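You operate a simulated robot arm through the tools that you are given. There is no shell and no other tool.

You are at the controls of a simulated robot arm. One attempt, no reset.

## Task
Make a spin picture with purple paint in the yellow spinner.
Fine: lid wide, dab the disc on the plate, stick back in its pot, lid shut, turn the hand wheel till the paint has spread; leave the spare disc. Set down upright: what you pick out.

Only the result counts: the job must be done as asked and must still hold three seconds after the hand-in. Knocking over, shifting, dropping, spilling or breaking anything else fails it. Lids that push on must go on centred and level and be pressed home; caps that screw on are set level and turned clockwise until they are tight.

## Robot
A 7-joint arm with a two-finger gripper, fixed in place. Base frame: the origin is on the floor under the middle of its stand, x ahead of it, y to its left, z up; the work surface is at about z = 74. Units: cm, degrees, N and s.
With the tool pointing down near the work surface it reaches from about 32 to 72 cm from the base axis. Its first joint turns from -66.0 to 66.0 degrees. Payload 2.45 kg.
Tool frame: the origin (TCP) lies between the finger pads and is the grasp point; the fingertips stand 2.6 cm ahead of it; z points along the fingers, y is the line along which they close. The gripper opens to 9.6 cm; its body begins 6.9 cm behind the TCP.
Orientation is that of the tool frame in the base frame, as a unit quaternion [x, y, z, w]. With the fingers straight down and closing along the base's y, the tool's x points along the base's -x, its y along +y and its z along -z.

## Interface
- The arm moves only by the tool nudge_tool. Its argument "motion" is a list of rows, each a list of 3 entries, a list of its own where there are three numbers: the shift along the tool's x, y, z in units of 300 mm (1.0 is 300 mm), then the turn, a rotation vector about the tool's x, y, z in units of 60 degrees (1.0 is 60 degrees), then the opening, from 0 (shut) to 1 (fully open). In form: [[[x, y, z], [wx, wy, wz], jaw], ...]. A call has 1 to 20 rows; each row is the pose to reach, as a shift and turn from the pose commanded when the call began, along the tool's axes at that moment. A call with a number of a shift or a turn outside -1 to 1 is refused whole. Rows are played at 5 a second. More than 5 cm and 8.6 degrees between two rows, or a gripper value outside its range, and nothing of the call is played. A pose out of reach is approached as far as the arm can. The call stops where the force on the tool passes 80 N (or 10 N more than at its start, if that is more) or the arm is blocked; 0.2 s more then pass. Each finger travels about 5 cm/s and halts on what it meets, pressing with about 33 N; the grip force reading is that of the motor and also rises with nothing between the fingers. The clock runs only during rows and for 0.2 s after the last one: add rows that repeat a pose to give the fingers time. The reply holds the time, the measured pose of the TCP, the force on the tool along the base axes, the opening and the grip force, in the units named above and with some noise, with the torque about the TCP (base axes, N m) and any sound that the robot's microphone picked up.
- Cameras (640 x 400 px; columns grow to the right, rows downward): "scene" is fixed at [15.39, -38.86, 142.39]; the picture's right is [0.86, -0.51, 0.00], its down [-0.31, -0.51, -0.80] and it looks along [0.41, 0.69, -0.60] (base axes); focal length 332 px, centre (320, 200). "wrist" rides on the gripper at [8.2, 0.3, -9.8] in the tool frame; the picture's right is [-0.04, 1.00, 0.00], its down [-0.73, -0.03, -0.68] and it looks along [-0.68, -0.03, 0.73] (tool axes); focal length 256 px, centre (320, 200). There is no depth. A picture from a camera that has moved, and an enlarged one, comes with that camera's place and axes in the base frame and with its lens.
- grab_frame(camera): a new picture of that camera. The clock stands still meanwhile.
- close_up(camera, box): a new picture of the part [left, top, right, bottom] of that camera's present view, enlarged. The clock stands still meanwhile.
- hand_in(): hands the job in; it is judged then, once.

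Nothing tells you positions but the pictures and the camera data. Unless the task says otherwise, let go and move clear before handing in.

The tools are called as name(argument=value, ...) on one line, values as JSON. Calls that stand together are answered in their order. nudge_tool: Moves the arm, as the interface text tells. Its arguments: {"type":"object","properties":{"motion":{"type":"array","items":{"type":"array"}}},"required":["motion"]} The other tools are called the same way: grab_frame (camera) takes a picture; close_up (camera, box) takes an enlarged picture of a part of a camera's view; hand_in () hands the job in.

At the start:

```text
time: 0.0
position: [35.9, 3.88, 118.42]
tcp_rot: [0.0, 1.0, 0.001, 0.0]
force: [-0.2, -0.2, 0.5]
moment: [0.0, 0.05, -0.01]
grip_width: 9.6
grasp_force: 0.1
```

scene: 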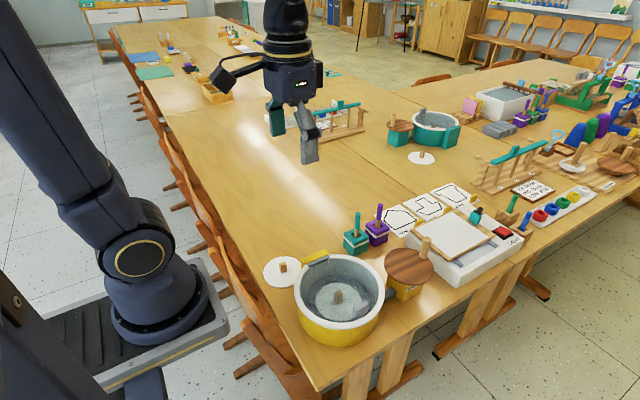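
wrist: 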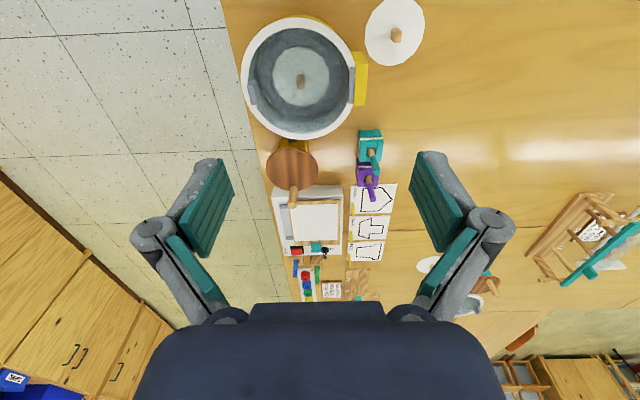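

I see a yellow spinner near the table edge with its plate and disc inside, a spare white disc to its left, two paint pots (teal and purple) and a wooden hand wheel. I'll look closer before moving.

close_up(camera="scene", box=[250, 190, 450, 360])

close_up(camera="scene", box=[330, 195, 410, 265])

close_up(camera="wrist", box=[220, 0, 440, 220])

close_up(camera="scene", box=[370, 90, 480, 180])

```text
2.35 times, centred on (350, 275) of scene
camera zoom: at [15.39, -38.86, 142.39], right [0.86, -0.51, 0.0], down [-0.31, -0.51, -0.8], along [0.41, 0.69, -0.6], focal length 781 px, centre (249, 24)
```

zoom: 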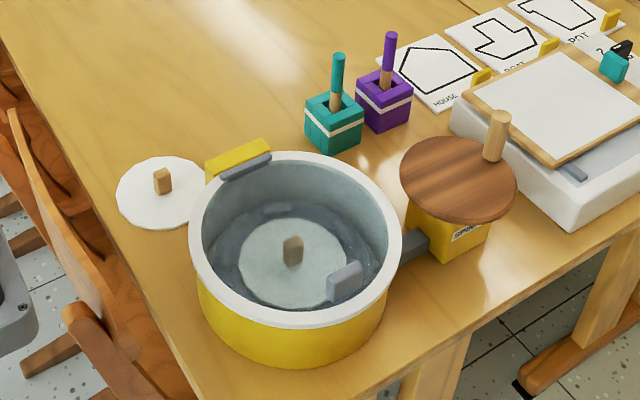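

```text
5.71 times, centred on (370, 230) of scene
camera zoom: at [15.39, -38.86, 142.39], right [0.86, -0.51, 0.0], down [-0.31, -0.51, -0.8], along [0.41, 0.69, -0.6], focal length 1896 px, centre (34, 29)
```

zoom: 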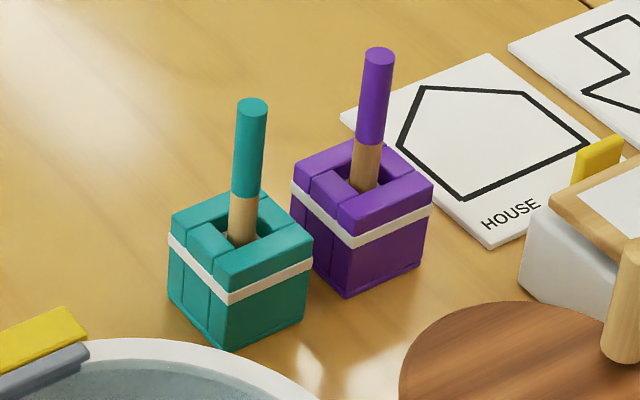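

```text
1.82 times, centred on (330, 110) of wrist
camera zoom: at [27.68, 4.12, 128.18], right [0.04, 1.0, 0.0], down [0.73, -0.03, 0.68], along [0.68, -0.03, -0.73], focal length 465 px, centre (302, 364)
```

zoom: 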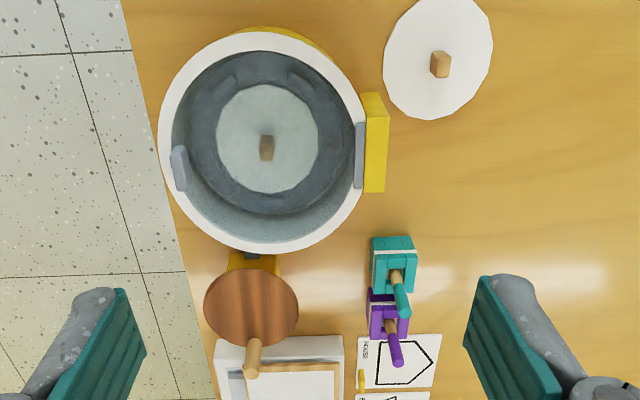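

```text
4.44 times, centred on (425, 135) of scene
camera zoom: at [15.39, -38.86, 142.39], right [0.86, -0.51, 0.0], down [-0.31, -0.51, -0.8], along [0.41, 0.69, -0.6], focal length 1475 px, centre (-147, 489)
```

zoom: 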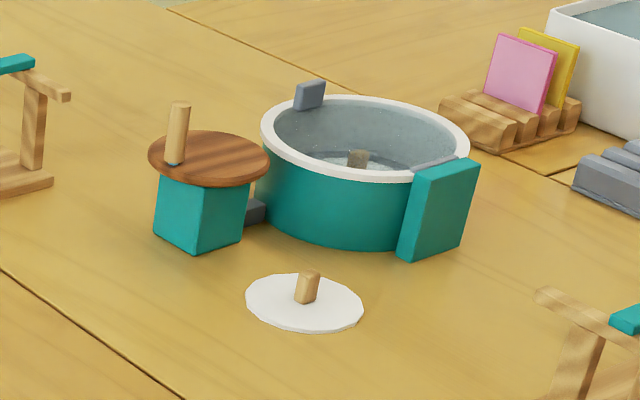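

The yellow spinner stands at about (43, 0) with what looks like a clear lid: a grey tab on the -y side of the rim and a hinge block on the +y side. I'll zoom in further on the details.

close_up(camera="wrist", box=[235, 5, 375, 145])

close_up(camera="scene", box=[290, 245, 390, 350])

close_up(camera="scene", box=[370, 225, 450, 305])

close_up(camera="wrist", box=[255, 110, 395, 215])

```text
2.86 times, centred on (305, 75) of wrist
camera zoom: at [27.68, 4.12, 128.18], right [0.04, 1.0, 0.0], down [0.73, -0.03, 0.68], along [0.68, -0.03, -0.73], focal length 731 px, centre (363, 557)
```

zoom: 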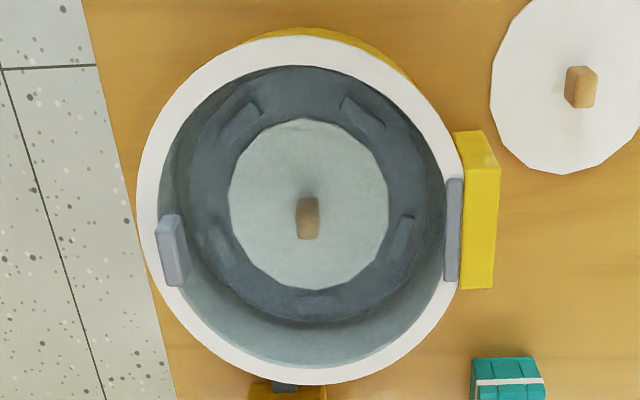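

```text
3.81 times, centred on (340, 298) of scene
camera zoom: at [15.39, -38.86, 142.39], right [0.86, -0.51, 0.0], down [-0.31, -0.51, -0.8], along [0.41, 0.69, -0.6], focal length 1264 px, centre (244, -171)
```

zoom: 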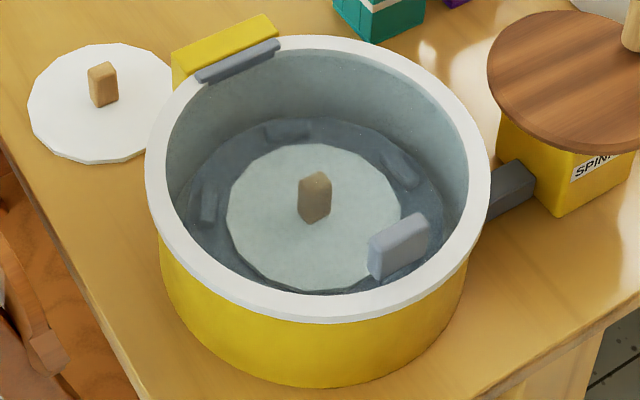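

```text
5.00 times, centred on (410, 265) of scene
camera zoom: at [15.39, -38.86, 142.39], right [0.86, -0.51, 0.0], down [-0.31, -0.51, -0.8], along [0.41, 0.69, -0.6], focal length 1659 px, centre (-130, -125)
```

zoom: 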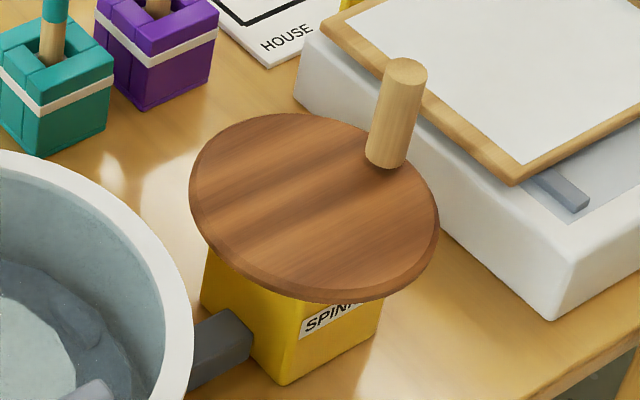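

```text
3.81 times, centred on (325, 162) of wrist
camera zoom: at [27.68, 4.12, 128.18], right [0.04, 1.0, 0.0], down [0.73, -0.03, 0.68], along [0.68, -0.03, -0.73], focal length 975 px, centre (301, 343)
```

zoom: 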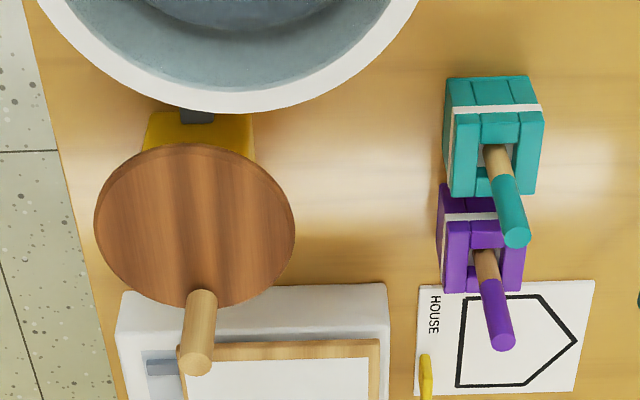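

The clear lid has its pull tab at about (43.3, -7.9, 84) and its hinge near y = +9. The hand wheel is centred near (61, -3.5) with a peg at (65.7, -3.5), and the purple stick is near (65.6, 13.9). Next I'll move above the tab for a closer look.

nudge_tool(motion=[[[-0.04, -0.066, 0.1], [0, 0, 0], 1], [[-0.08, -0.132, 0.2], [0, 0, 0], 1], [[-0.12, -0.198, 0.3], [0, 0, 0], 1], [[-0.16, -0.264, 0.4], [0, 0, 0], 1], [[-0.2, -0.33, 0.5], [0, 0, 0], 1], [[-0.237, -0.397, 0.6], [0, 0, 0], 1]])

grab_frame(camera="wrist")

grab_frame(camera="scene")

```text
time: 1.4
position: [42.93, -7.97, 100.39]
tcp_rot: [0.0, 1.0, 0.0, 0.001]
force: [0.1, 0.0, -0.5]
moment: [-0.03, -0.01, 0.01]
grip_width: 9.6
grasp_force: 0.1
```

```text
taken
camera wrist: at [34.81, -7.79, 110.15], right [0.04, 1.0, 0.0], down [0.73, -0.03, 0.68], along [0.68, -0.03, -0.73], focal length 256 px, centre (320, 200)
```

wrist: 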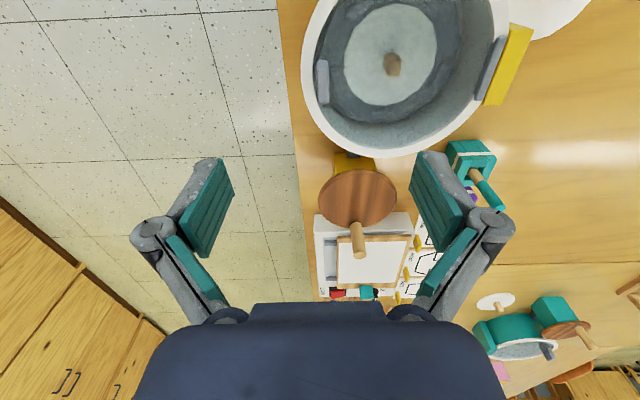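

```text
taken
```

scene: 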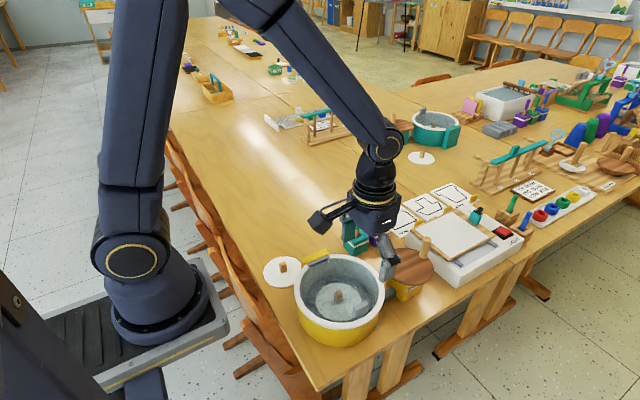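

The view is clear. I'll zoom in on the lid tab, hinge, wheel and pots from here.

close_up(camera="wrist", box=[290, 0, 550, 165])

close_up(camera="wrist", box=[300, 40, 360, 130])

close_up(camera="wrist", box=[300, 130, 420, 300])

```text
2.42 times, centred on (420, 82) of wrist
camera zoom: at [34.81, -7.79, 110.15], right [0.04, 1.0, 0.0], down [0.73, -0.03, 0.68], along [0.68, -0.03, -0.73], focal length 621 px, centre (78, 485)
```

zoom: 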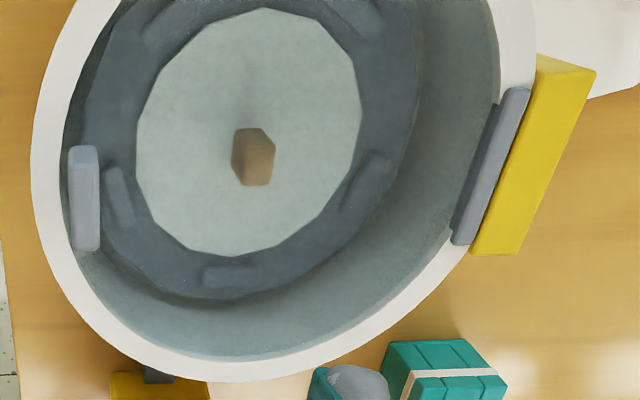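

```text
4.44 times, centred on (330, 85) of wrist
camera zoom: at [34.81, -7.79, 110.15], right [0.04, 1.0, 0.0], down [0.73, -0.03, 0.68], along [0.68, -0.03, -0.73], focal length 1138 px, centre (276, 711)
```

zoom: 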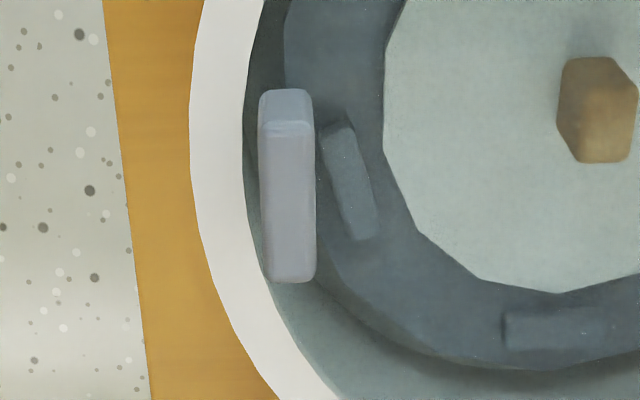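

```text
2.35 times, centred on (360, 215) of wrist
camera zoom: at [34.81, -7.79, 110.15], right [0.04, 1.0, 0.0], down [0.73, -0.03, 0.68], along [0.68, -0.03, -0.73], focal length 602 px, centre (226, 165)
```

zoom: 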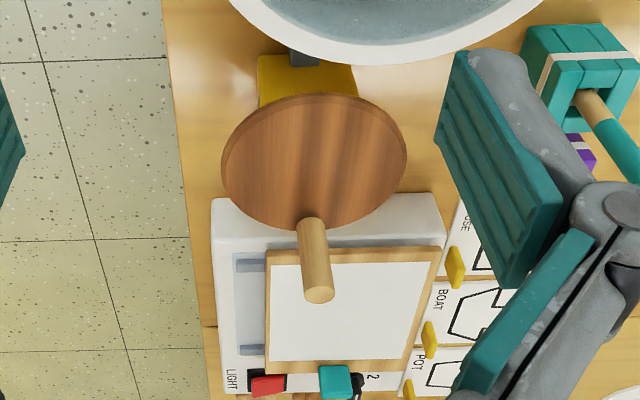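

The tab is a plate about 3 cm wide in x, 1.2 cm thick in y, and spans z ≈ 82.5–85.7 at (43.3, -8). I'll turn the gripper a quarter turn so the fingers close along x. That way the tab can pivot between the pads while the lid swings.

nudge_tool(motion=[[[0, 0, 0], [0, 0, -0.14], 1], [[0, 0, 0], [0, 0, -0.28], 1], [[0, 0, 0], [0, 0, -0.42], 1], [[0, 0, 0], [0, 0, -0.56], 1], [[0, 0, 0], [0, 0, -0.7], 1], [[0, 0, 0], [0, 0, -0.84], 1]])

nudge_tool(motion=[[[0, 0, 0], [0, 0, -0.13], 1], [[0, 0, 0], [0, 0, -0.26], 1], [[0, 0, 0], [0, 0, -0.39], 1], [[0, 0, 0], [0, 0, -0.52], 1], [[0, 0, 0], [0, 0, -0.66], 1]])

grab_frame(camera="wrist")

grab_frame(camera="scene")

```text
time: 2.8
position: [42.99, -8.05, 100.47]
tcp_rot: [-0.426, 0.905, 0.0, 0.0]
force: [0.0, -0.1, 0.8]
moment: [0.0, 0.02, -0.01]
grip_width: 9.63
grasp_force: 0.0
```

```text
time: 4.0
position: [43.0, -8.08, 100.45]
tcp_rot: [-0.707, 0.707, -0.001, -0.001]
force: [-0.4, -0.4, -0.1]
moment: [0.0, 0.03, -0.01]
grip_width: 9.62
grasp_force: 0.0
```

```text
taken
camera wrist: at [42.58, -16.26, 110.17], right [-1.0, 0.04, 0.0], down [0.03, 0.73, 0.68], along [0.03, 0.68, -0.73], focal length 256 px, centre (320, 200)
```

wrist: 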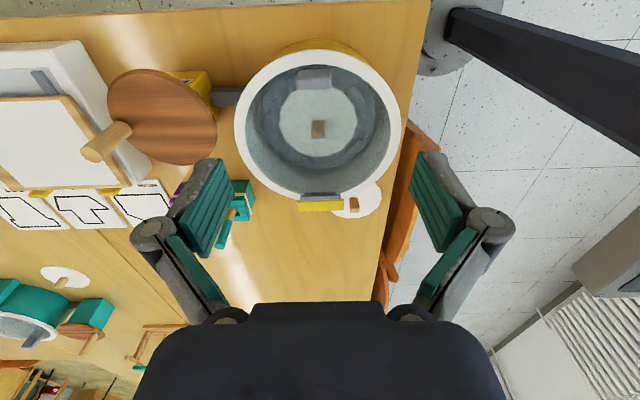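

```text
taken
```

scene: 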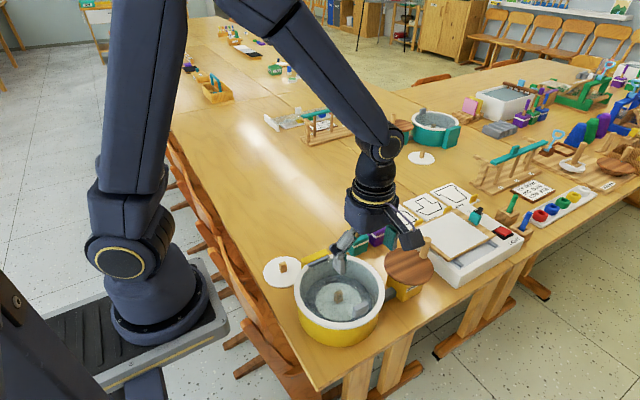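

The gripper now closes along x with its camera on the -y side. I'll zoom in to fix the tab, hinge and pots from this second viewpoint.

close_up(camera="wrist", box=[225, 35, 415, 225])

close_up(camera="wrist", box=[280, 50, 360, 110])

close_up(camera="wrist", box=[90, 60, 270, 260])

```text
2.11 times, centred on (320, 130) of wrist
camera zoom: at [42.58, -16.26, 110.17], right [-1.0, 0.04, 0.0], down [0.03, 0.73, 0.68], along [0.03, 0.68, -0.73], focal length 539 px, centre (320, 347)
```

zoom: 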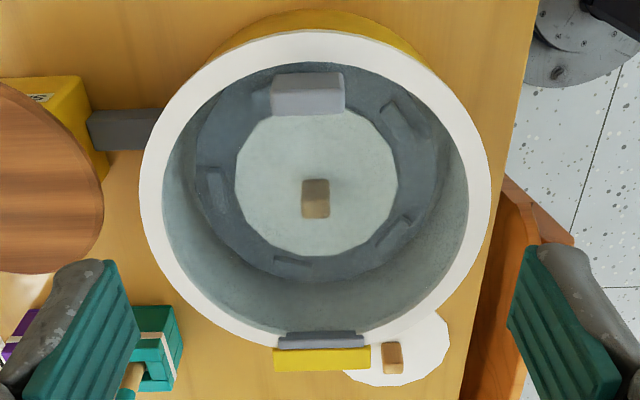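

```text
6.67 times, centred on (320, 80) of wrist
camera zoom: at [42.58, -16.26, 110.17], right [-1.0, 0.04, 0.0], down [0.03, 0.73, 0.68], along [0.03, 0.68, -0.73], focal length 1707 px, centre (320, 1000)
```

zoom: 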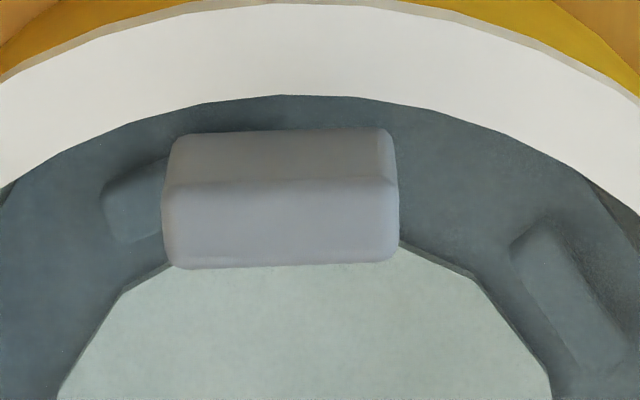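

```text
2.00 times, centred on (180, 160) of wrist
camera zoom: at [42.58, -16.26, 110.17], right [-1.0, 0.04, 0.0], down [0.03, 0.73, 0.68], along [0.03, 0.68, -0.73], focal length 512 px, centre (600, 280)
```

zoom: 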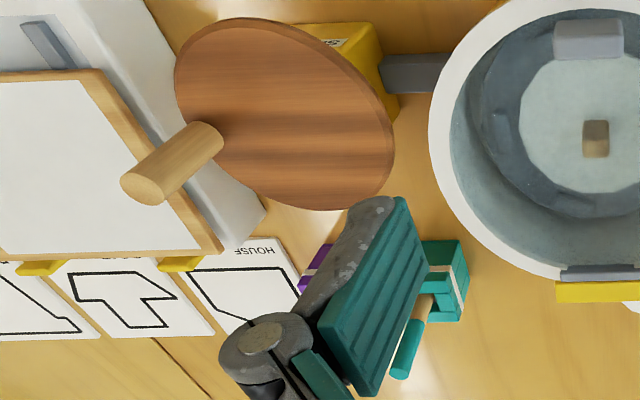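

The tab reads as x 41.9–45.1, y -8.5 to -7.4, z 83.0–85.4. I'll check the finger size before going in.

close_up(camera="wrist", box=[120, 140, 260, 320])

close_up(camera="scene", box=[290, 180, 440, 320])

```text
2.22 times, centred on (190, 230) of wrist
camera zoom: at [42.58, -16.26, 110.17], right [-1.0, 0.04, 0.0], down [0.03, 0.73, 0.68], along [0.03, 0.68, -0.73], focal length 569 px, centre (609, 133)
```

zoom: 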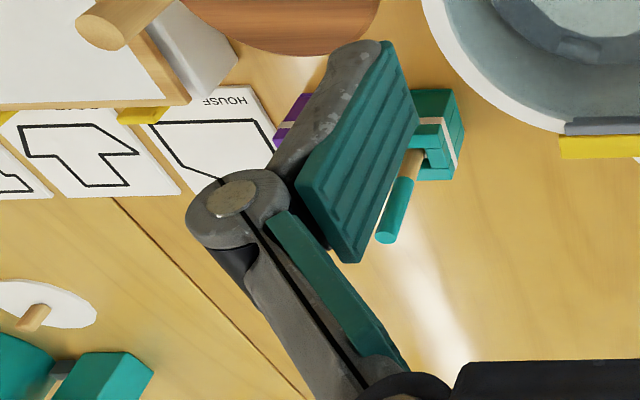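

```text
2.86 times, centred on (365, 250) of scene
camera zoom: at [15.39, -38.86, 142.39], right [0.86, -0.51, 0.0], down [-0.31, -0.51, -0.8], along [0.41, 0.69, -0.6], focal length 948 px, centre (191, 57)
```

zoom: 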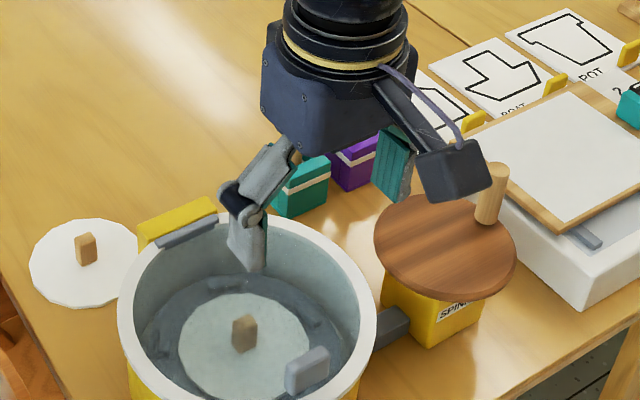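

The gripper is a linkage type, so the fingertips may advance as it closes. I'll test this in free air by closing to about 3.4 cm and looking.

nudge_tool(motion=[[[0, 0, 0], [0, 0, 0], 0.35], [[0, 0, 0], [0, 0, 0], 0.35], [[0, 0, 0], [0, 0, 0], 0.35], [[0, 0, 0], [0, 0, 0], 0.35], [[0, 0, 0], [0, 0, 0], 0.35]])

grab_frame(camera="wrist")

close_up(camera="scene", box=[290, 180, 440, 320])

```text
time: 5.2
position: [43.0, -8.01, 100.36]
tcp_rot: [0.707, -0.707, -0.001, 0.0]
force: [0.0, 0.0, -0.4]
moment: [0.0, 0.01, -0.03]
grip_width: 3.36
grasp_force: 0.0
```

```text
taken
camera wrist: at [42.56, -16.28, 110.18], right [-1.0, 0.04, 0.0], down [0.03, 0.73, 0.68], along [0.03, 0.68, -0.73], focal length 256 px, centre (320, 200)
```

wrist: 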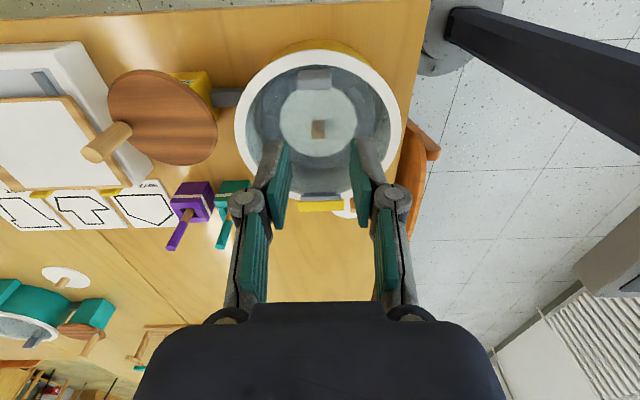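

```text
2.86 times, centred on (365, 250) of scene
camera zoom: at [15.39, -38.86, 142.39], right [0.86, -0.51, 0.0], down [-0.31, -0.51, -0.8], along [0.41, 0.69, -0.6], focal length 948 px, centre (191, 57)
```

zoom: 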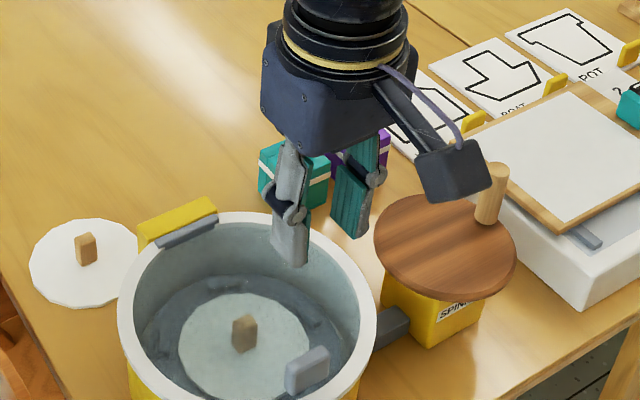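

Confirmed: the tips advance to about 2.4–2.6 cm ahead of the TCP when nearly closed. I'll preset the jaw to about 4.6 cm and come down above the tab.

nudge_tool(motion=[[[-0.003, -0.0167, 0.1], [0, 0, 0], 0.48], [[-0.003, -0.0167, 0.2], [0, 0, 0], 0.48], [[-0.003, -0.0167, 0.3], [0, 0, 0], 0.48], [[-0.003, -0.0167, 0.34], [0, 0, 0], 0.48], [[-0.003, -0.0167, 0.34], [0, 0, 0], 0.48]])

grab_frame(camera="wrist")

close_up(camera="scene", box=[290, 200, 440, 340])

```text
time: 6.4
position: [43.54, -7.98, 90.32]
tcp_rot: [0.707, -0.707, 0.0, 0.0]
force: [0.6, -0.3, 0.3]
moment: [-0.01, 0.01, -0.03]
grip_width: 4.62
grasp_force: 0.0
```

```text
taken
camera wrist: at [43.06, -16.21, 100.02], right [-1.0, 0.04, 0.0], down [0.03, 0.73, 0.68], along [0.03, 0.68, -0.73], focal length 256 px, centre (320, 200)
```

wrist: 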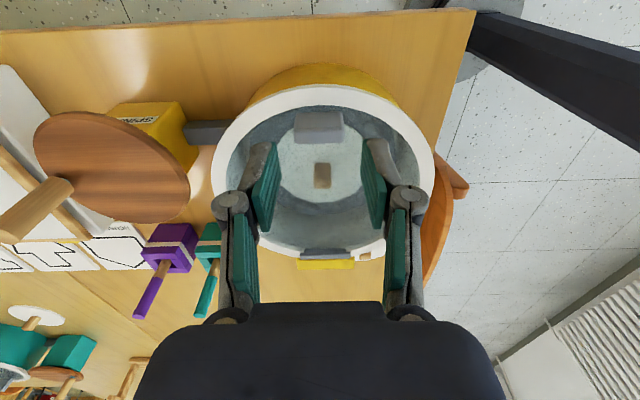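

```text
2.86 times, centred on (365, 270) of scene
camera zoom: at [15.39, -38.86, 142.39], right [0.86, -0.51, 0.0], down [-0.31, -0.51, -0.8], along [0.41, 0.69, -0.6], focal length 948 px, centre (191, 0)
```

zoom: 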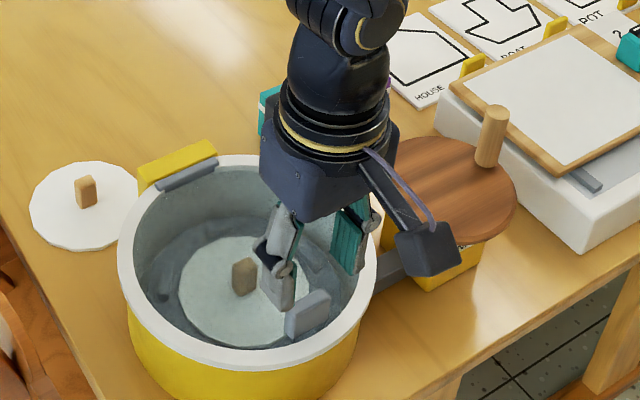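

The tab sits between the fingers. One closer look to fix the final offset.

close_up(camera="wrist", box=[240, 90, 400, 230])

```text
2.86 times, centred on (320, 160) of wrist
camera zoom: at [43.06, -16.21, 100.02], right [-1.0, 0.04, 0.0], down [0.03, 0.73, 0.68], along [0.03, 0.68, -0.73], focal length 731 px, centre (320, 314)
```

zoom: 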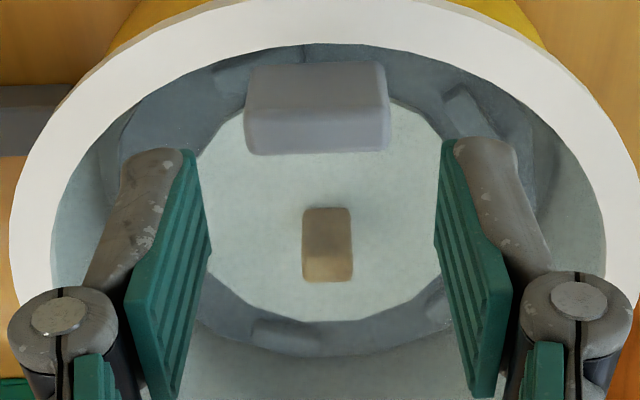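

The alignment is good: tab centre about (43.47, -8.1), top at about 85.4. I'll descend to z = 86.6 and close on the tab.

nudge_tool(motion=[[[0.003, 0.001, 0.06], [0, 0, 0], 0.48], [[0.003, 0.001, 0.1], [0, 0, 0], 0.48], [[0.003, 0.001, 0.124], [0, 0, 0], 0.48], [[0.003, 0.001, 0.124], [0, 0, 0], 0.48]])

close_up(camera="wrist", box=[240, 90, 400, 230])

close_up(camera="scene", box=[320, 240, 420, 340])

```text
time: 7.4
position: [43.39, -8.1, 86.46]
tcp_rot: [-0.706, 0.708, 0.001, 0.0]
force: [0.2, 1.2, 0.0]
moment: [0.0, -0.02, 0.01]
grip_width: 4.58
grasp_force: 0.1
```

```text
2.86 times, centred on (320, 160) of wrist
camera zoom: at [43.09, -16.3, 96.25], right [-1.0, 0.04, 0.0], down [0.03, 0.73, 0.68], along [0.03, 0.68, -0.73], focal length 731 px, centre (320, 314)
```

zoom: 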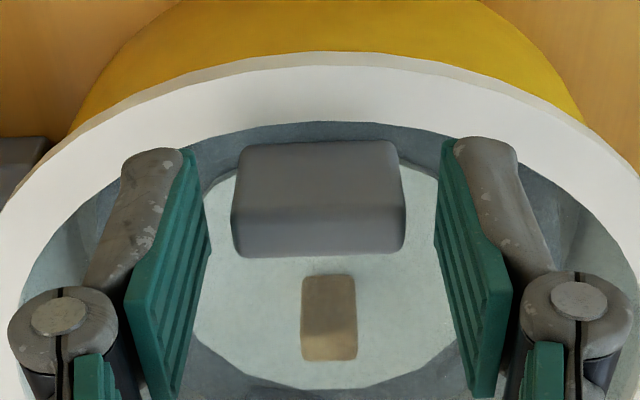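

```text
4.00 times, centred on (370, 290) of scene
camera zoom: at [15.39, -38.86, 142.39], right [0.86, -0.51, 0.0], down [-0.31, -0.51, -0.8], along [0.41, 0.69, -0.6], focal length 1327 px, centre (120, -160)
```

zoom: 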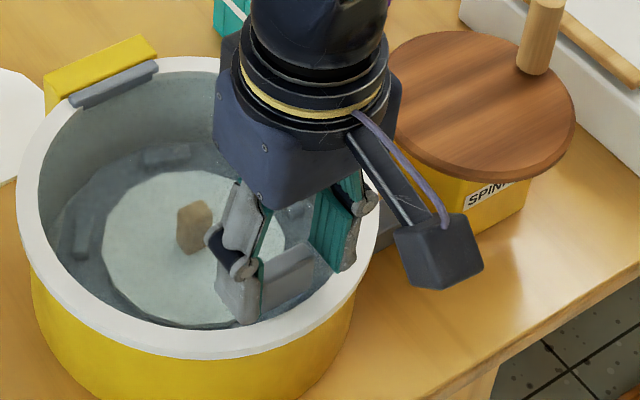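

The fingers straddle the tab. I'll close now.

nudge_tool(motion=[[[0, 0, 0], [0, 0, 0], 0.4], [[0, 0, 0], [0, 0, 0], 0.34], [[0, 0, 0], [0, 0, 0], 0.3], [[0, 0, 0], [0, 0, 0], 0.26], [[0, 0, 0], [0, 0, 0], 0.26]])

close_up(camera="wrist", box=[240, 90, 400, 230])

```text
time: 8.6
position: [43.6, -8.04, 86.41]
tcp_rot: [-0.707, 0.707, 0.0, 0.0]
force: [4.8, -0.5, -1.1]
moment: [-0.09, -0.09, 0.0]
grip_width: 3.35
grasp_force: 44.9
```

```text
2.86 times, centred on (320, 160) of wrist
camera zoom: at [43.12, -16.3, 96.27], right [-1.0, 0.04, 0.0], down [0.03, 0.73, 0.68], along [0.03, 0.68, -0.73], focal length 731 px, centre (320, 314)
```

zoom: 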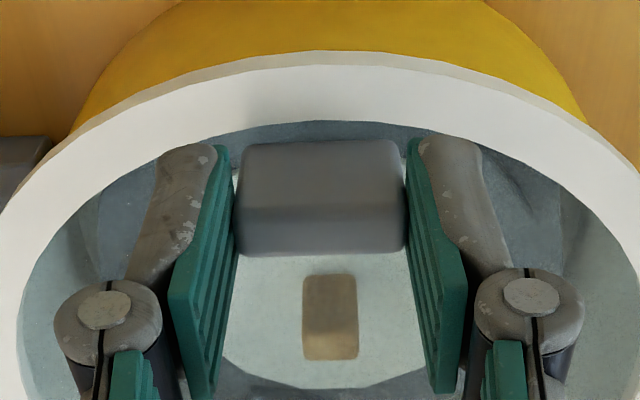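

The tab is held (width 3.35). I'll start swinging the lid up around the hinge in a small first step of 8° and check the forces.

nudge_tool(motion=[[[-0.0051, -0.002, -0.0196], [0, 0.0333, 0], 0.26], [[-0.0102, -0.002, -0.0392], [0, 0.0667, 0], 0.26], [[-0.0166, -0.002, -0.0584], [0, 0.1, 0], 0.26], [[-0.0231, -0.002, -0.0776], [0, 0.1333, 0], 0.26], [[-0.0231, -0.002, -0.0776], [0, 0.1333, 0], 0.26]])

grab_frame(camera="wrist")

close_up(camera="scene", box=[270, 220, 420, 360])

```text
time: 9.8
position: [43.57, -7.47, 88.75]
tcp_rot: [-0.705, 0.705, -0.049, -0.05]
force: [1.7, 3.8, 0.2]
moment: [0.39, -0.07, -0.04]
grip_width: 3.35
grasp_force: 45.5
```

```text
taken
camera wrist: at [43.14, -14.12, 99.64], right [-1.0, 0.04, -0.01], down [0.03, 0.82, 0.57], along [0.03, 0.57, -0.82], focal length 256 px, centre (320, 200)
```

wrist: 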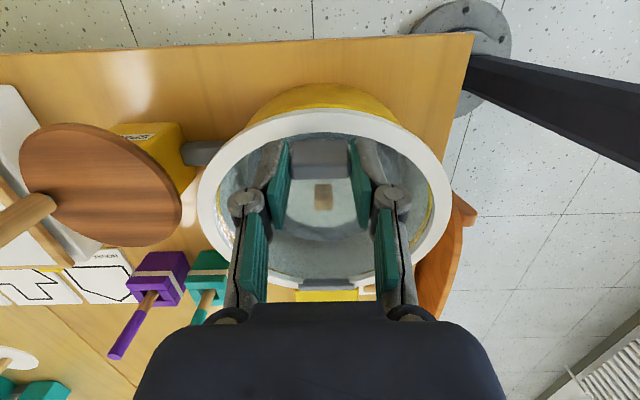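

```text
2.86 times, centred on (345, 290) of scene
camera zoom: at [15.39, -38.85, 142.39], right [0.86, -0.51, 0.0], down [-0.31, -0.51, -0.8], along [0.41, 0.69, -0.6], focal length 948 px, centre (249, -57)
```

zoom: 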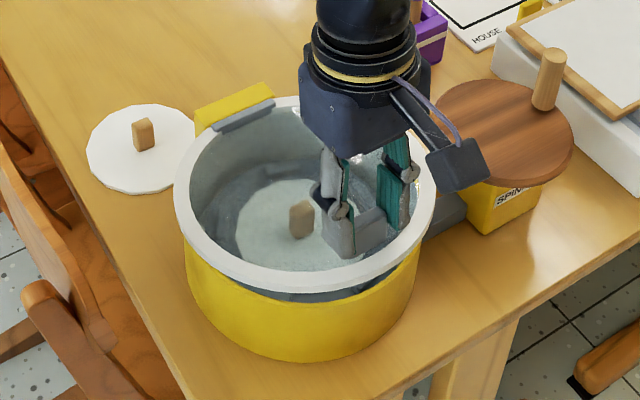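

The white ring is part of the lid and it lifts cleanly, with small forces. I'll continue the arc up to 24° with a slightly refined hinge height.

nudge_tool(motion=[[[-0.0144, 0, -0.0393], [0, 0.0667, 0], 0.26], [[-0.0287, 0, -0.0776], [0, 0.1333, 0], 0.26], [[-0.0457, 0, -0.1148], [0, 0.2, 0], 0.26], [[-0.0652, 0, -0.1507], [0, 0.2667, 0], 0.26], [[-0.0652, 0, -0.1507], [0, 0.2667, 0], 0.26]])

close_up(camera="scene", box=[270, 220, 420, 360])

```text
time: 11.0
position: [43.6, -4.92, 93.24]
tcp_rot: [-0.691, 0.692, -0.148, -0.148]
force: [8.0, -19.8, 13.6]
moment: [0.01, -0.24, 0.22]
grip_width: 3.34
grasp_force: 44.7
```

```text
2.86 times, centred on (345, 290) of scene
camera zoom: at [15.39, -38.91, 142.37], right [0.86, -0.51, 0.0], down [-0.31, -0.51, -0.8], along [0.41, 0.69, -0.6], focal length 948 px, centre (249, -57)
```

zoom: 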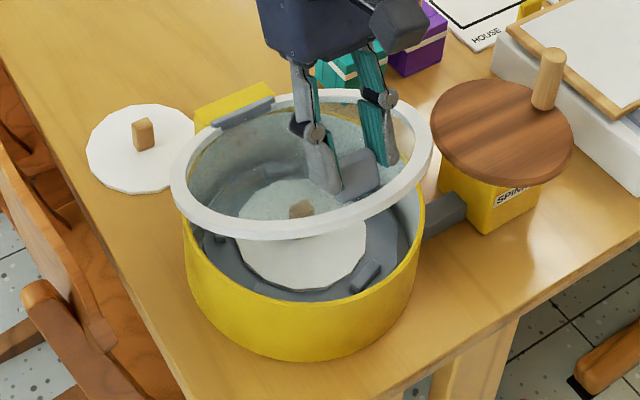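

The lid is up about 23°, and the force shows my commanded arc is slightly too tight. A refit puts the hinge near y = 10.1, z = 82.7, so I'll relax outward and continue to about 31°.

nudge_tool(motion=[[[0.012, -0.003, -0.0028], [0, 0, 0], 0.26], [[0.0027, -0.003, -0.0446], [0, 0.0667, 0], 0.26], [[-0.0095, -0.003, -0.0858], [0, 0.1333, 0], 0.26], [[-0.0095, -0.003, -0.0858], [0, 0.1333, 0], 0.26]])

close_up(camera="scene", box=[270, 200, 420, 360])

```text
time: 12.0
position: [43.51, -3.35, 95.13]
tcp_rot: [0.681, -0.679, 0.194, 0.195]
force: [-3.4, 11.1, -16.2]
moment: [-0.54, -0.01, -0.05]
grip_width: 3.37
grasp_force: 45.1
```

```text
2.50 times, centred on (345, 280) of scene
camera zoom: at [15.4, -38.82, 142.39], right [0.86, -0.51, 0.0], down [-0.31, -0.51, -0.8], along [0.41, 0.69, -0.6], focal length 830 px, centre (258, 0)
```

zoom: 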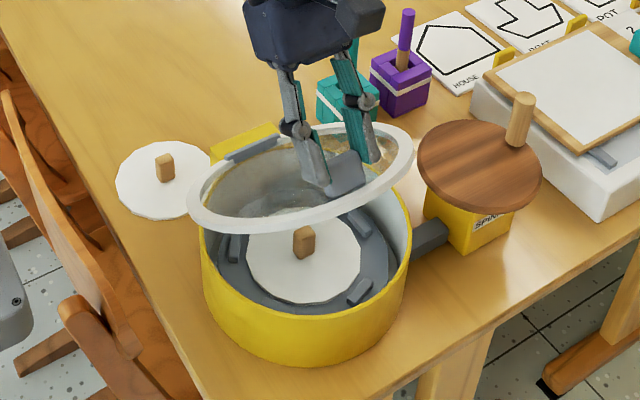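

The lid is now at about 32°. The force reversed, so the true hinge is close to my first estimate (y ≈ 9.1, z ≈ 82.7). I'll continue along the corrected arc to 40°.

nudge_tool(motion=[[[-0.0079, 0.001, -0.0162], [0, 0.0333, 0], 0.26], [[-0.0158, 0.001, -0.0325], [0, 0.0667, 0], 0.26], [[-0.022, 0.001, -0.052], [0, 0.1, 0], 0.26], [[-0.0285, 0.001, -0.0712], [0, 0.1333, 0], 0.26], [[-0.0285, 0.001, -0.0712], [0, 0.1333, 0], 0.26]])

close_up(camera="scene", box=[270, 200, 420, 360])

```text
time: 13.2
position: [43.52, -1.61, 96.67]
tcp_rot: [0.664, -0.664, 0.243, 0.242]
force: [-9.0, 6.1, 1.2]
moment: [1.16, 0.17, -0.13]
grip_width: 3.34
grasp_force: 45.0
```

```text
2.50 times, centred on (345, 280) of scene
camera zoom: at [15.36, -38.85, 142.39], right [0.86, -0.51, 0.0], down [-0.31, -0.51, -0.8], along [0.41, 0.69, -0.6], focal length 830 px, centre (258, 0)
```

zoom: 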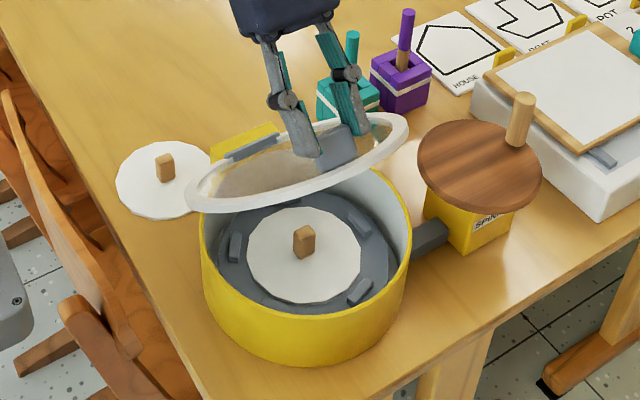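

Forces are small and the lid is at about 40°. Continuing to about 56°, with a slight correction in x.

nudge_tool(motion=[[[-0.005, 0.0025, -0.0198], [0, 0.025, 0], 0.26], [[-0.01, 0.0025, -0.0395], [0, 0.05, 0], 0.26], [[-0.0163, 0.0025, -0.0588], [0, 0.0833, 0], 0.26], [[-0.0227, 0.0025, -0.0781], [0, 0.1167, 0], 0.26], [[-0.0227, 0.0025, -0.0781], [0, 0.1167, 0], 0.26]])

close_up(camera="scene", box=[270, 180, 430, 360])

```text
time: 14.4
position: [43.54, 0.36, 98.1]
tcp_rot: [-0.648, 0.649, -0.282, -0.283]
force: [-0.4, -6.4, 9.4]
moment: [0.0, 0.17, 0.11]
grip_width: 3.35
grasp_force: 45.0
```

```text
2.22 times, centred on (350, 270) of scene
camera zoom: at [15.37, -38.88, 142.38], right [0.86, -0.51, 0.0], down [-0.31, -0.51, -0.8], along [0.41, 0.69, -0.6], focal length 737 px, centre (253, 44)
```

zoom: 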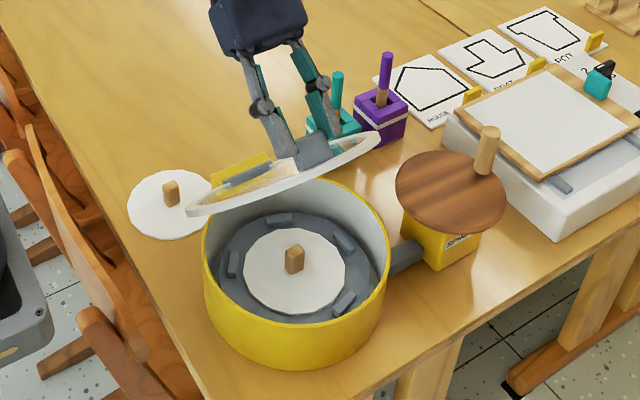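

The lid is at about 48°, tracking well. Continuing to about 56°.

nudge_tool(motion=[[[-0.0037, 0, -0.0201], [0, 0.0333, 0], 0.26], [[-0.0075, 0, -0.0402], [0, 0.0667, 0], 0.26], [[-0.0142, 0, -0.0596], [0, 0.1, 0], 0.26], [[-0.0209, 0, -0.0789], [0, 0.1333, 0], 0.26], [[-0.0209, 0, -0.0789], [0, 0.1333, 0], 0.26]])

close_up(camera="scene", box=[270, 160, 430, 340])

grab_frame(camera="scene")

```text
time: 15.6
position: [43.46, 2.45, 99.34]
tcp_rot: [-0.627, 0.628, -0.327, -0.327]
force: [1.4, -8.2, 21.7]
moment: [0.34, -0.09, 0.07]
grip_width: 3.33
grasp_force: 44.9
```

```text
2.22 times, centred on (350, 250) of scene
camera zoom: at [15.36, -38.88, 142.38], right [0.86, -0.51, 0.0], down [-0.31, -0.51, -0.8], along [0.41, 0.69, -0.6], focal length 737 px, centre (253, 89)
```

zoom: 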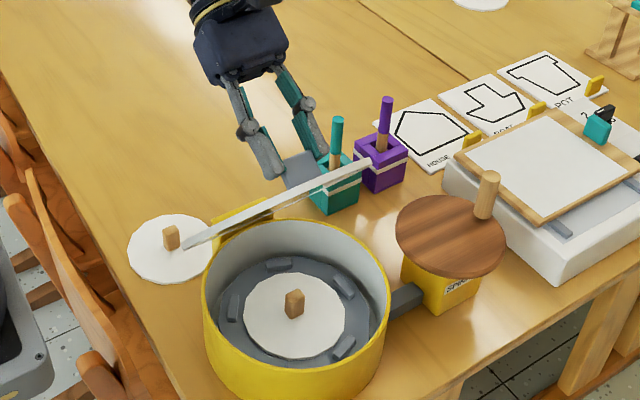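

```text
taken
```

scene: 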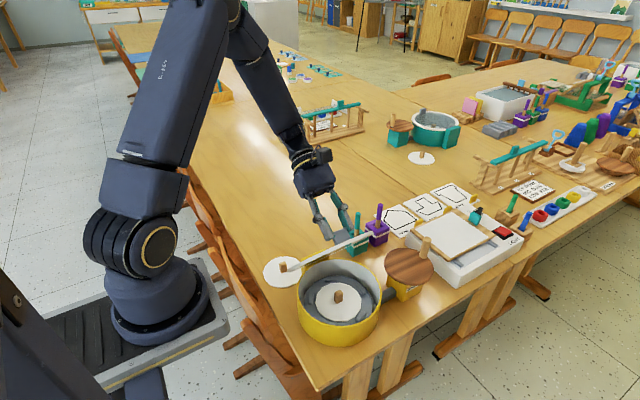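

The bowl's inside and the disc are now in view, and the lid is at about 56°. A refit of the arc gives the hinge at (9.3, 83.0), so I'll continue to about 72°.

nudge_tool(motion=[[[0.003, 0, -0.015], [0, 0.0333, 0], 0.26], [[-0.0006, 0, -0.0408], [0, 0.0667, 0], 0.26], [[-0.007, 0, -0.0604], [0, 0.1, 0], 0.26], [[-0.0134, 0, -0.0799], [0, 0.1333, 0], 0.26], [[-0.0211, 0, -0.099], [0, 0.1667, 0], 0.26], [[-0.0288, 0, -0.1181], [0, 0.2, 0], 0.26], [[-0.0378, 0, -0.1366], [0, 0.2333, 0], 0.26], [[-0.0469, 0, -0.155], [0, 0.2667, 0], 0.26], [[-0.0469, 0, -0.155], [0, 0.2667, 0], 0.26]])

grab_frame(camera="scene")

grab_frame(camera="wrist")

```text
time: 17.6
position: [43.47, 7.19, 100.56]
tcp_rot: [-0.576, 0.577, -0.409, -0.41]
force: [-1.1, 9.5, -10.9]
moment: [1.5, -0.02, 0.0]
grip_width: 3.36
grasp_force: 44.9
```

```text
taken
```

scene: 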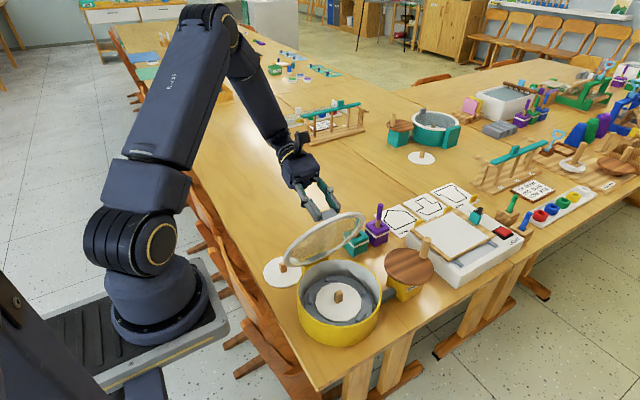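

```text
taken
camera wrist: at [43.14, 13.8, 111.44], right [-1.0, 0.01, -0.04], down [0.03, 0.88, -0.47], along [0.03, -0.47, -0.88], focal length 256 px, centre (320, 200)
```

wrist: 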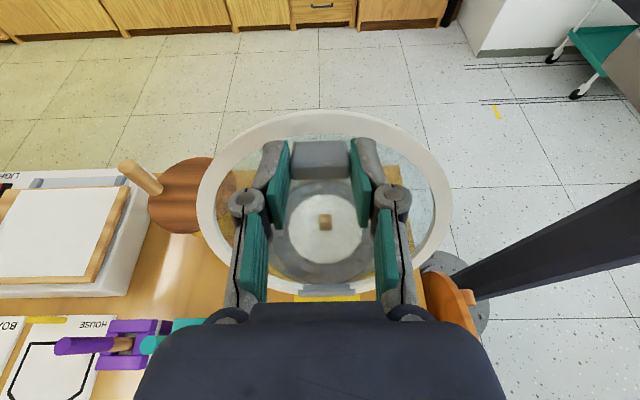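

The lid is at about 72° and clear of everything. I'll keep going past vertical, tilting the tool less than the lid so the tab pivots a little in the grip.

nudge_tool(motion=[[[-0.006, 0, -0.0194], [0, 0.0, 0], 0.26], [[-0.0121, 0, -0.0387], [0, 0.0333, 0], 0.26], [[-0.018, 0, -0.0583], [0, 0.0583, 0], 0.26], [[-0.0239, 0, -0.0779], [0, 0.0833, 0], 0.26], [[-0.0312, 0, -0.0972], [0, 0.1083, 0], 0.26], [[-0.0385, 0, -0.1164], [0, 0.1333, 0], 0.26], [[-0.0385, 0, -0.1164], [0, 0.1333, 0], 0.26]])

close_up(camera="scene", box=[250, 160, 430, 350])

```text
time: 19.2
position: [43.57, 10.66, 100.84]
tcp_rot: [-0.543, 0.546, -0.451, -0.452]
force: [-0.2, -7.1, 23.7]
moment: [-1.4, 0.11, 0.03]
grip_width: 3.32
grasp_force: 45.2
```

```text
2.11 times, centred on (340, 255) of scene
camera zoom: at [15.35, -38.88, 142.38], right [0.86, -0.51, 0.0], down [-0.31, -0.51, -0.8], along [0.41, 0.69, -0.6], focal length 698 px, centre (278, 84)
```

zoom: 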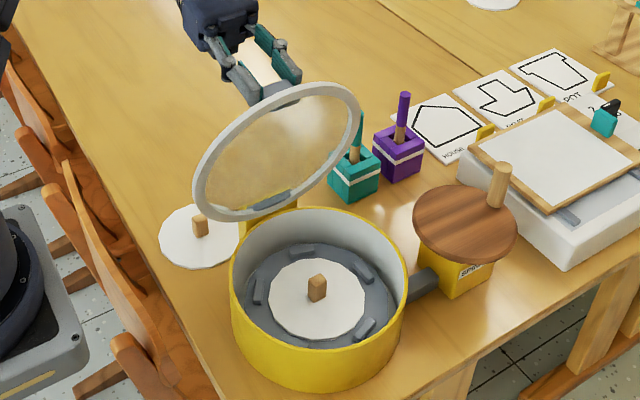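

The lid is nearly vertical. I'll continue past vertical to about 92° with the tool following, and watch for a stop.

nudge_tool(motion=[[[0.002, 0, -0.01], [0, 0.05, 0], 0.26], [[-0.0056, 0, -0.0413], [0, 0.1, 0], 0.26], [[-0.0134, 0, -0.0605], [0, 0.1333, 0], 0.26], [[-0.0213, 0, -0.0798], [0, 0.1667, 0], 0.26], [[-0.0213, 0, -0.0798], [0, 0.1667, 0], 0.26]])

close_up(camera="scene", box=[250, 160, 430, 350])

```text
time: 20.4
position: [43.54, 13.4, 100.43]
tcp_rot: [0.506, -0.504, 0.496, 0.494]
force: [4.5, 8.1, 3.5]
moment: [1.21, -0.1, 0.2]
grip_width: 3.38
grasp_force: 45.0
```

```text
2.11 times, centred on (340, 255) of scene
camera zoom: at [15.39, -38.84, 142.39], right [0.86, -0.51, 0.0], down [-0.31, -0.51, -0.8], along [0.41, 0.69, -0.6], focal length 698 px, centre (278, 84)
```

zoom: 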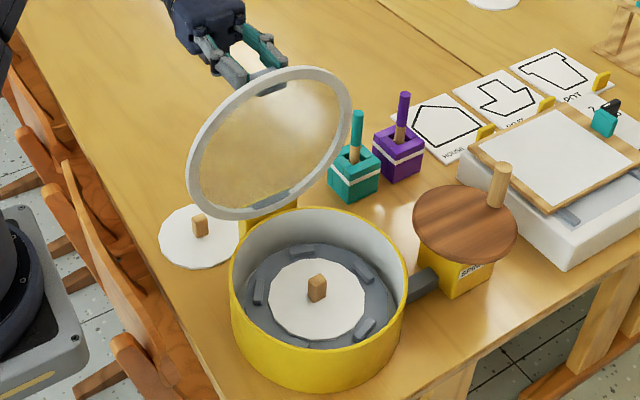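

Past vertical at about 92°, forces small. Continuing to about 104°.

nudge_tool(motion=[[[-0.0057, 0, -0.02], [0, 0.025, 0], 0.26], [[-0.0114, 0, -0.04], [0, 0.05, 0], 0.26], [[-0.0185, 0, -0.0596], [0, 0.0833, 0], 0.26], [[-0.0257, 0, -0.0792], [0, 0.1167, 0], 0.26], [[-0.0257, 0, -0.0792], [0, 0.1167, 0], 0.26]])

close_up(camera="scene", box=[250, 160, 430, 350])

```text
time: 21.6
position: [43.5, 15.66, 99.78]
tcp_rot: [0.472, -0.474, 0.526, 0.526]
force: [4.9, -4.4, 13.1]
moment: [-1.51, 0.03, 0.05]
grip_width: 3.33
grasp_force: 45.1
```

```text
2.11 times, centred on (340, 255) of scene
camera zoom: at [15.38, -38.87, 142.38], right [0.86, -0.51, 0.0], down [-0.31, -0.51, -0.8], along [0.41, 0.69, -0.6], focal length 698 px, centre (278, 84)
```

zoom: 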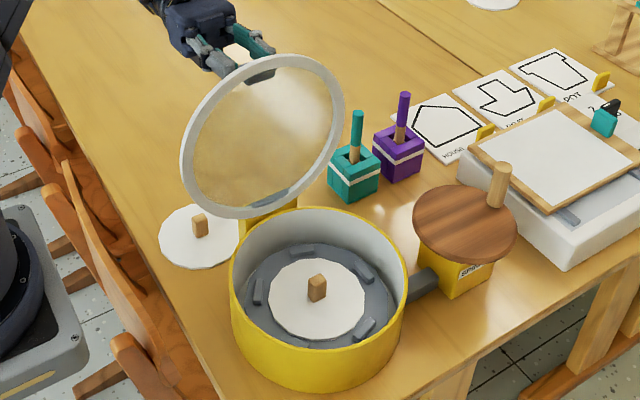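

Lid at about 100° and tracking. Onward in small steps toward 108°, watching for the stop.

nudge_tool(motion=[[[0, 0, 0], [0, 0.05, 0], 0.26], [[-0.0066, 0, -0.0198], [0, 0.0833, 0], 0.26], [[-0.0133, 0, -0.0397], [0, 0.1, 0], 0.26], [[-0.0206, 0, -0.059], [0, 0.1333, 0], 0.26], [[-0.028, 0, -0.0784], [0, 0.1667, 0], 0.26], [[-0.028, 0, -0.0784], [0, 0.1667, 0], 0.26]])

close_up(camera="scene", box=[250, 160, 430, 350])

grab_frame(camera="scene")

```text
time: 23.0
position: [43.33, 16.45, 98.68]
tcp_rot: [0.422, -0.426, 0.563, 0.568]
force: [-31.4, 10.5, 22.1]
moment: [0.31, -0.22, -0.63]
grip_width: 3.39
grasp_force: 45.0
out of reach, approached as far as the arm can: row 4, 5, 6
```

```text
2.11 times, centred on (340, 255) of scene
camera zoom: at [15.26, -38.84, 142.41], right [0.86, -0.51, 0.0], down [-0.31, -0.51, -0.8], along [0.41, 0.69, -0.6], focal length 698 px, centre (278, 84)
```

zoom: 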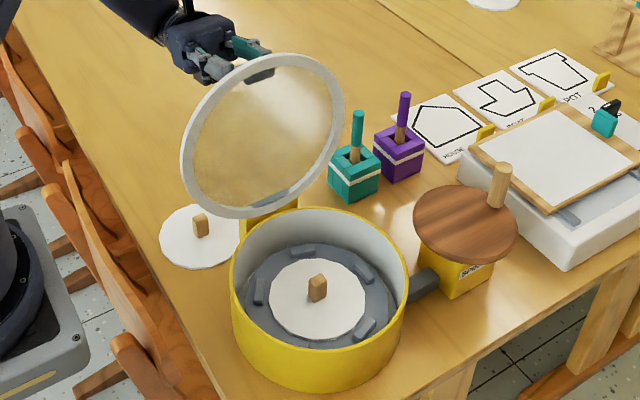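

```text
taken
```

scene: 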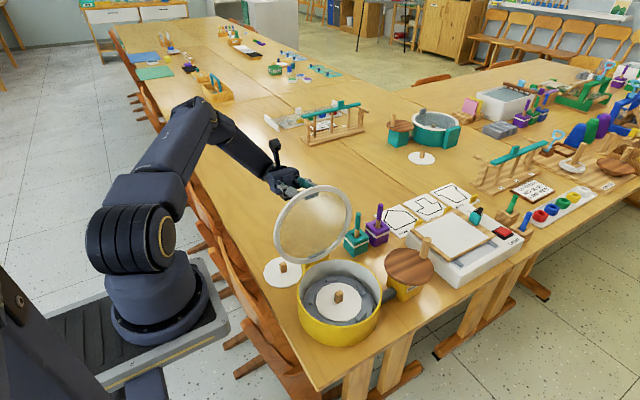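

The arm has hit its reach limit with the lid at about 102–103°, well past vertical. I'll ease off the stress a little before releasing.

nudge_tool(motion=[[[0.005, 0.0, 0.0], [0, -0.025, 0], 0.26], [[0.009, 0.0, 0.0], [0, -0.05, 0], 0.26], [[0.009, 0.0, 0.0], [0, -0.05, 0], 0.26]])

```text
time: 23.8
position: [43.62, 16.39, 98.86]
tcp_rot: [0.437, -0.442, 0.55, 0.558]
force: [-43.3, -7.2, 0.7]
moment: [-1.28, -0.48, -0.83]
grip_width: 3.38
grasp_force: 44.9
```

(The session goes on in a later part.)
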